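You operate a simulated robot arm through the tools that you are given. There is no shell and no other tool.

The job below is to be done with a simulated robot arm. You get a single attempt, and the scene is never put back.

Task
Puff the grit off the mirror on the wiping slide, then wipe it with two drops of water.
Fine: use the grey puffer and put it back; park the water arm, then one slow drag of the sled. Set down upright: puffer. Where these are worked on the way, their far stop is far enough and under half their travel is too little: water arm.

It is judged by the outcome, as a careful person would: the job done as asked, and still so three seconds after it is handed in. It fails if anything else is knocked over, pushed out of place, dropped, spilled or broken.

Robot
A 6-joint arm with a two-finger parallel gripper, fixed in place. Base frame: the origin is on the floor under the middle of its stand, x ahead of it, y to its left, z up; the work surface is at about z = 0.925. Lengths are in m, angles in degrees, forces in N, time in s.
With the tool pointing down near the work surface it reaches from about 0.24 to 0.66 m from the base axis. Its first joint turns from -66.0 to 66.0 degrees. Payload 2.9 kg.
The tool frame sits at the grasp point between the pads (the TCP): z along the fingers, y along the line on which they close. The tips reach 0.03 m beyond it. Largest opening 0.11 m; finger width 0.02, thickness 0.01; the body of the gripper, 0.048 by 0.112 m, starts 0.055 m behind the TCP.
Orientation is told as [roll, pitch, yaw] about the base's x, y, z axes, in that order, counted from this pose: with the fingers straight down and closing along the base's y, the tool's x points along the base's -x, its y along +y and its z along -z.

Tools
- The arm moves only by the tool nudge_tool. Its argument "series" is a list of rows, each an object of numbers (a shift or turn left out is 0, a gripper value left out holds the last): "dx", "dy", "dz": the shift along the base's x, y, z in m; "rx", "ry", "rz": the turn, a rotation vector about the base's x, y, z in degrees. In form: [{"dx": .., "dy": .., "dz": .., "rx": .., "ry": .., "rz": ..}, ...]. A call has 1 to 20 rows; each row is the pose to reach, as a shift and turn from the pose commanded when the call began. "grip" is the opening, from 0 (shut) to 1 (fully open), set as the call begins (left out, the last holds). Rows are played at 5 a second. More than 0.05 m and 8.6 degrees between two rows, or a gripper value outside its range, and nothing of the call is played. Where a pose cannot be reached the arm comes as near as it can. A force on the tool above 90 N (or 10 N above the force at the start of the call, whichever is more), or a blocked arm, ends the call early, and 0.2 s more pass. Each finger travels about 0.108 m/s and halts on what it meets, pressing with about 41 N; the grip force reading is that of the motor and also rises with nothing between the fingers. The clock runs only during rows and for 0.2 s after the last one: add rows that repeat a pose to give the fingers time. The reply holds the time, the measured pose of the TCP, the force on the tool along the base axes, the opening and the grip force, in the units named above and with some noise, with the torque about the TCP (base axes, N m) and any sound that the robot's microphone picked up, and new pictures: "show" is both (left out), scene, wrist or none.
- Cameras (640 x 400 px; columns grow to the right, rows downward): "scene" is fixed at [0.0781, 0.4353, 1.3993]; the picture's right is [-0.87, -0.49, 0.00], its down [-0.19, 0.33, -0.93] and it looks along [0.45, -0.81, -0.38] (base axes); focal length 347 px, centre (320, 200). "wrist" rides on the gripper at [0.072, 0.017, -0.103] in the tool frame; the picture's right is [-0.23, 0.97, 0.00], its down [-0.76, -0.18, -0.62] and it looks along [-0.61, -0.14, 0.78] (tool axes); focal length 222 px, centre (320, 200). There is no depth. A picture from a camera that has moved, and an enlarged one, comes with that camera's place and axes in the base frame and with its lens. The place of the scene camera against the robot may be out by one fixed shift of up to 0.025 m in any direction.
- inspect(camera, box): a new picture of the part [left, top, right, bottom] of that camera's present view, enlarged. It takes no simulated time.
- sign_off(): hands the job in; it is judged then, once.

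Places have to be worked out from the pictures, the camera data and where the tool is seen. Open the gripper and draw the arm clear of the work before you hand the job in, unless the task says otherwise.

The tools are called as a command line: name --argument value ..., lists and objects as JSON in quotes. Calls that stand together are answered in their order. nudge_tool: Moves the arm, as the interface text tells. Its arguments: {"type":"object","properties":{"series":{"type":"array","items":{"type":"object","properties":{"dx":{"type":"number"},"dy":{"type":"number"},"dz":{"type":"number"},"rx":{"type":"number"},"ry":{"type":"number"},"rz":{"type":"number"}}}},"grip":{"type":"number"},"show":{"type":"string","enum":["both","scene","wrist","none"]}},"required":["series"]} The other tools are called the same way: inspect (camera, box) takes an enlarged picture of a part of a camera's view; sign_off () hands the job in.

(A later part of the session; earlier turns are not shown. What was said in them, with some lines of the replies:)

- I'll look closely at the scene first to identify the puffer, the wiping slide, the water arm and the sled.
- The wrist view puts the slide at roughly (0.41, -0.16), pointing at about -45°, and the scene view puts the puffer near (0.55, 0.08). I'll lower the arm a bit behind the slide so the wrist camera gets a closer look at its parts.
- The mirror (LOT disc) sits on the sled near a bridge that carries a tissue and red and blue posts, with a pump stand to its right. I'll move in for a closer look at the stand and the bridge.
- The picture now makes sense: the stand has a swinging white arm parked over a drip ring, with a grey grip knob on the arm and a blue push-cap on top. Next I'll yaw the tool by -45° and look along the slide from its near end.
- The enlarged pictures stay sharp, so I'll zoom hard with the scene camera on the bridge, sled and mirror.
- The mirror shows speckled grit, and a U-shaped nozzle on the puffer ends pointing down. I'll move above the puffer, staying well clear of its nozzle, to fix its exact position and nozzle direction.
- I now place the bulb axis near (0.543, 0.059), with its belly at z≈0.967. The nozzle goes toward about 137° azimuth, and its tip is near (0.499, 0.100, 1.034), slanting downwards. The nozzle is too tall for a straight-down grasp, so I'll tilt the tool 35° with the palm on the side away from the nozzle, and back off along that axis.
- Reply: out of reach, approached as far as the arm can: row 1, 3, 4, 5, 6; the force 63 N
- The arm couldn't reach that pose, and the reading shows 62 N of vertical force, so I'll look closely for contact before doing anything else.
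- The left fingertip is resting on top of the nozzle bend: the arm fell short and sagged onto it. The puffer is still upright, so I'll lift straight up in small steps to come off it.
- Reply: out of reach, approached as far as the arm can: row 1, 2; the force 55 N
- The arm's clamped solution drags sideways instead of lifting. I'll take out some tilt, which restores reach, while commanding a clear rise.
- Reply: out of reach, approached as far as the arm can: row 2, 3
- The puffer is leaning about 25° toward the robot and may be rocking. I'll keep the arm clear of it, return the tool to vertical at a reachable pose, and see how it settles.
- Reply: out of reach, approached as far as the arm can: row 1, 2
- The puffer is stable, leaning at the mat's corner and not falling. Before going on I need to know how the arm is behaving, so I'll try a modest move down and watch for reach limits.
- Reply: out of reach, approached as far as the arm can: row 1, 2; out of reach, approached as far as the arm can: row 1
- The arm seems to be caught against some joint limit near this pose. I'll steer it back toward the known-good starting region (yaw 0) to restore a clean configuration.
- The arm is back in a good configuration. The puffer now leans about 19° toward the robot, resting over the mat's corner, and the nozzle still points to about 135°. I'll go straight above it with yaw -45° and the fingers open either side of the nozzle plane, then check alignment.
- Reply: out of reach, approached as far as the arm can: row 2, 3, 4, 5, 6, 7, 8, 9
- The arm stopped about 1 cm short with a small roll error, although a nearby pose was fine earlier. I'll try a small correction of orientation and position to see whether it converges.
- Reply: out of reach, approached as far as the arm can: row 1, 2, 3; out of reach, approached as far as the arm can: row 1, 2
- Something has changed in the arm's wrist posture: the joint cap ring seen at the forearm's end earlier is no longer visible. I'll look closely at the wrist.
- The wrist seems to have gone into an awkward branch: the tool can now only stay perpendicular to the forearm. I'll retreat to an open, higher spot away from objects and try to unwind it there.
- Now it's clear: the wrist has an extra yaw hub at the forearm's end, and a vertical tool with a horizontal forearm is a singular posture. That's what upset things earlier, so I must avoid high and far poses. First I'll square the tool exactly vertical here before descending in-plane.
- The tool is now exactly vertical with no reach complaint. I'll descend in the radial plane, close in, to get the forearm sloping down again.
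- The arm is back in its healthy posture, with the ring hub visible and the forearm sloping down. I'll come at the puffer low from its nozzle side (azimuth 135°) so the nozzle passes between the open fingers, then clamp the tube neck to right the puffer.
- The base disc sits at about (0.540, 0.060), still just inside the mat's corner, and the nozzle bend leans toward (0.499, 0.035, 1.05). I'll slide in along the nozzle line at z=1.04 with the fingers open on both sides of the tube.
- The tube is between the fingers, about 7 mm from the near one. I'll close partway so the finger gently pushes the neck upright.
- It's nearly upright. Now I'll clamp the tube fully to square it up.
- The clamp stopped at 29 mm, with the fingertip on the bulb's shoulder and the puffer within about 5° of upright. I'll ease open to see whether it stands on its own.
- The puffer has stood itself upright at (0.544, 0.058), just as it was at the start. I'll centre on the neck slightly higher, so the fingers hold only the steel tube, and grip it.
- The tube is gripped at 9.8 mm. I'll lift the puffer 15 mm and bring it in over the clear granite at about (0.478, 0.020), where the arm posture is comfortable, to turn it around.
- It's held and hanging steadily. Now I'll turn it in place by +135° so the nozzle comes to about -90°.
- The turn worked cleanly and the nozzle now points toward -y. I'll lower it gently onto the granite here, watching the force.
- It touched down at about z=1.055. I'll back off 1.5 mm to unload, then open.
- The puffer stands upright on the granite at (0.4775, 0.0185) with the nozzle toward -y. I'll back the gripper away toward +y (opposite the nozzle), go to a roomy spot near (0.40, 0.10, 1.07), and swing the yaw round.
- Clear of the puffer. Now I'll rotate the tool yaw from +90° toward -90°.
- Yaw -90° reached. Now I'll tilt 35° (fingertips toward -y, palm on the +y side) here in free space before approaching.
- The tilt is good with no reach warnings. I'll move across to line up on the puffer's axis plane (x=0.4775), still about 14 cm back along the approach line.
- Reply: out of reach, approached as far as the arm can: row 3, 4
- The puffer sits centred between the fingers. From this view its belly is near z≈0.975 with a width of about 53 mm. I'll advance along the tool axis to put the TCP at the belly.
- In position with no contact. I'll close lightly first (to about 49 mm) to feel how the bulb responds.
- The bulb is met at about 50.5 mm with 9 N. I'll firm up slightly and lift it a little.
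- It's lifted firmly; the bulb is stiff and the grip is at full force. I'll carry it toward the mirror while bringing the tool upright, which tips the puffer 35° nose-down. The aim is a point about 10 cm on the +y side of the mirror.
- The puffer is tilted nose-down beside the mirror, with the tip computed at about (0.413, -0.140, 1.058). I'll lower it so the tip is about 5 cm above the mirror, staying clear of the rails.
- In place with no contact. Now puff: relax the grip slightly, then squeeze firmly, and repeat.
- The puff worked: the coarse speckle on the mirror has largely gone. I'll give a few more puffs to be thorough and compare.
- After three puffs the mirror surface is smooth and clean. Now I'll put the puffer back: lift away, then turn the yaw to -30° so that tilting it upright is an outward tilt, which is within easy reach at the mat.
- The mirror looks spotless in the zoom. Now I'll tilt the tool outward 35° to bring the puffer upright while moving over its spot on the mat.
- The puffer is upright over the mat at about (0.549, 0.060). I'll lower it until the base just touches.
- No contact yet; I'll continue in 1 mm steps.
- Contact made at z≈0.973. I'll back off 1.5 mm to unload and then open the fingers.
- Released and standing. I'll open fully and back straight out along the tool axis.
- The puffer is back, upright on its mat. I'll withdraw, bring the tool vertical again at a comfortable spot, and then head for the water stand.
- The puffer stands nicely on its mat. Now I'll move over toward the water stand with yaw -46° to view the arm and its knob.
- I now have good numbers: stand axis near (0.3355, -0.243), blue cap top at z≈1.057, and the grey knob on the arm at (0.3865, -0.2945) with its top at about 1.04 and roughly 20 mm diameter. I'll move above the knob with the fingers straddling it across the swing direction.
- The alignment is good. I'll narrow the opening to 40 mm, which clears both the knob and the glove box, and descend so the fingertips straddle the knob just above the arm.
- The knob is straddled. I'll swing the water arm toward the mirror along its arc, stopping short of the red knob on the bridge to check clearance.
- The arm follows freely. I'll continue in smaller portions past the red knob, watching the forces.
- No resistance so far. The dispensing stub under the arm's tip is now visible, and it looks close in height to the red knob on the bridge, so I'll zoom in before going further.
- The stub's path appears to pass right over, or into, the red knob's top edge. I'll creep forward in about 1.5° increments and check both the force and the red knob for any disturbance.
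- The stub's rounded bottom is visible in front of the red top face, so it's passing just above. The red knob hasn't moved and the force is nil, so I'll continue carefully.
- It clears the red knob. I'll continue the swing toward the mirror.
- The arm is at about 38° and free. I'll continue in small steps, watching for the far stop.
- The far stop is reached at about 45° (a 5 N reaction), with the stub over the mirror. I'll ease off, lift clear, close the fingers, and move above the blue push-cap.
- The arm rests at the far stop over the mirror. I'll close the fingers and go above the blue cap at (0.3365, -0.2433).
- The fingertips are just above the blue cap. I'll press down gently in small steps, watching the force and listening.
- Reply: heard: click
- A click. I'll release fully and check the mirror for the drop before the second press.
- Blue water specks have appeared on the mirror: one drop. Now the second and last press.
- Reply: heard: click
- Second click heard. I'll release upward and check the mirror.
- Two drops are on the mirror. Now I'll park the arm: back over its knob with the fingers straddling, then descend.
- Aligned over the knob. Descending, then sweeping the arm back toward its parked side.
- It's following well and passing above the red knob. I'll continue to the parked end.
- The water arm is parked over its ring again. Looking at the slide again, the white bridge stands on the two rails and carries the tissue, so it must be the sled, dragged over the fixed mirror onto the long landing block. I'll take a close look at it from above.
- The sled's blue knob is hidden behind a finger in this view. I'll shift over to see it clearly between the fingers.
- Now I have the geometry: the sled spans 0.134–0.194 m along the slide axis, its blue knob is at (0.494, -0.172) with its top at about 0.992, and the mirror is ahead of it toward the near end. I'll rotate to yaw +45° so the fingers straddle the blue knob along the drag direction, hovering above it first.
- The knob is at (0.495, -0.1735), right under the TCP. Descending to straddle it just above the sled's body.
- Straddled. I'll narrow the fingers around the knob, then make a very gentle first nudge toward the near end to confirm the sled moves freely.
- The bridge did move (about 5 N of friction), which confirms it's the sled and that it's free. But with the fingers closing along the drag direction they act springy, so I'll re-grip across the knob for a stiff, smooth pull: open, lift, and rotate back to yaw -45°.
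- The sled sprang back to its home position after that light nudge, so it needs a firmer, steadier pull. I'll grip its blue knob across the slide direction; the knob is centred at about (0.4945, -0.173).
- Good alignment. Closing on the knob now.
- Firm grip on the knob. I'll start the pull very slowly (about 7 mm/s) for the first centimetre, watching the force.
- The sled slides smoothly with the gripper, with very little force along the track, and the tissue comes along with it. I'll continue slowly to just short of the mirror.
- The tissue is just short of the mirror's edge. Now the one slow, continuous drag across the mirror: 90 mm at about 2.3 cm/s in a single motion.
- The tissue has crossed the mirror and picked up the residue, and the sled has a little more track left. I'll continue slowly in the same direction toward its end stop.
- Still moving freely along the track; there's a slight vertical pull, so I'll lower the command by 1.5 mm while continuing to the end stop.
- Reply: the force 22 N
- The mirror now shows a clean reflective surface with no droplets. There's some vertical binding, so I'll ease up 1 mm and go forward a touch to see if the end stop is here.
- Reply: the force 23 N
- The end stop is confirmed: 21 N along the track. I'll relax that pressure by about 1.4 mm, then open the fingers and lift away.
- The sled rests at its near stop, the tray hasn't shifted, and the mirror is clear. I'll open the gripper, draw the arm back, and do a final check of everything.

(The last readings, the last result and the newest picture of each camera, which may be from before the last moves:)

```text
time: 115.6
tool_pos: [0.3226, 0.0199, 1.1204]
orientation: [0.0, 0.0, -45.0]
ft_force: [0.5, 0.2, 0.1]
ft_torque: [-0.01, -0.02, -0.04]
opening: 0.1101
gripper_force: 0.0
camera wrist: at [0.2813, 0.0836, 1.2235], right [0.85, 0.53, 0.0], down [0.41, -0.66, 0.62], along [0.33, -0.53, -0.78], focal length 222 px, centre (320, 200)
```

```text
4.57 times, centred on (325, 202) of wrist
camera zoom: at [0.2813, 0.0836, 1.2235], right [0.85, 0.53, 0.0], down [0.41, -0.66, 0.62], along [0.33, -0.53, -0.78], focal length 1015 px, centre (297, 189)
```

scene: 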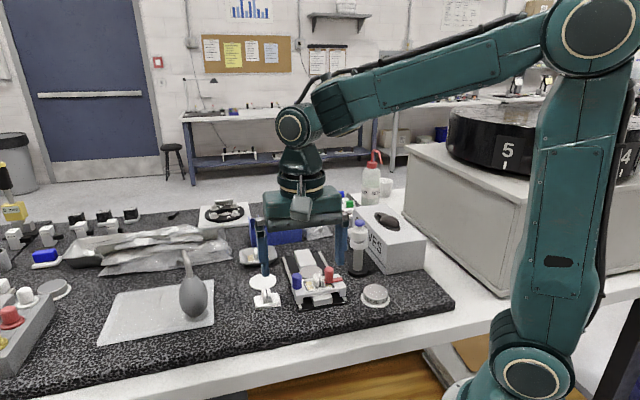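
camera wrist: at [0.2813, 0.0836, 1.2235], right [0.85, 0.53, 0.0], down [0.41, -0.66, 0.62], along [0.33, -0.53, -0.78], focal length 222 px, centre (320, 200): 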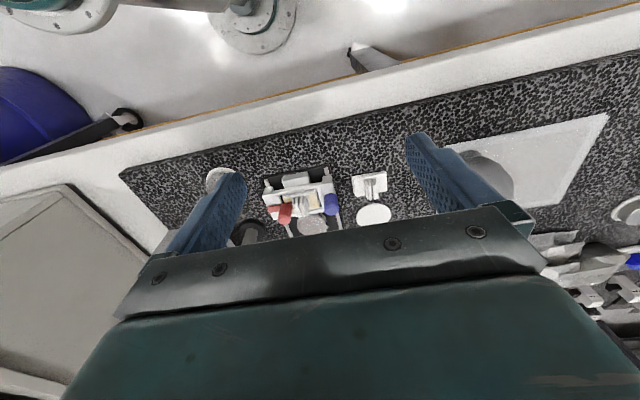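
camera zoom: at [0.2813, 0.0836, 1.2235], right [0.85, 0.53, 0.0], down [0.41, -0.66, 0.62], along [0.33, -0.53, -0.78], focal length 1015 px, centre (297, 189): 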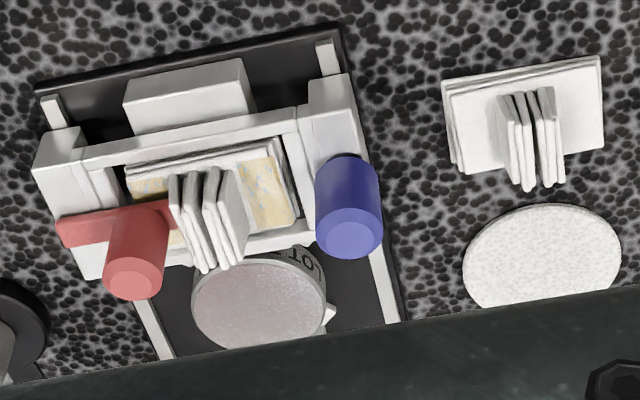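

The mirror now looks just like the clean reference disc. The tissue carries the residue, the sled is at its end stop, the water arm is parked over its ring, and the puffer stands upright on its mat. The gripper is open and clear, so I'm handing in.

sign_off

```text
The job is handed in.
```

The mirror is puffed and wiped, and I've handed the job in. In the final zooms its surface matched the clean LOT 45 disc beside it. I didn't get a verdict back.

- **Grit:** it took three puffs from the grey puffer before the mirror looked clear. The puffer is back upright on its mat, about 5 mm from its starting spot, with the nozzle facing a different way.
- **Water:** I swung the water arm to its far stop over the mirror and pressed the blue cap twice, hearing one click per press. I then parked the arm back over its ring before the drag.
- **Wipe:** the tissue crossed the mirror in one pull at about 2.3 cm/s, and I took the sled on to its end stop. I paused briefly before and after the mirror, so the drag was slow but not one unbroken motion from end to end.

**Mishaps**
- On my first approach the arm fell short and a finger pressed on the puffer with about 60 N. The puffer leaned about 20–25° but never fell, and I righted it before using it.
- Before the real drag I nudged the sled a few millimetres to test it, and it sprang back to its start. The tissue hadn't reached the mirror then.

I saw nothing else knocked over or moved, and the slide tray stayed where it was.
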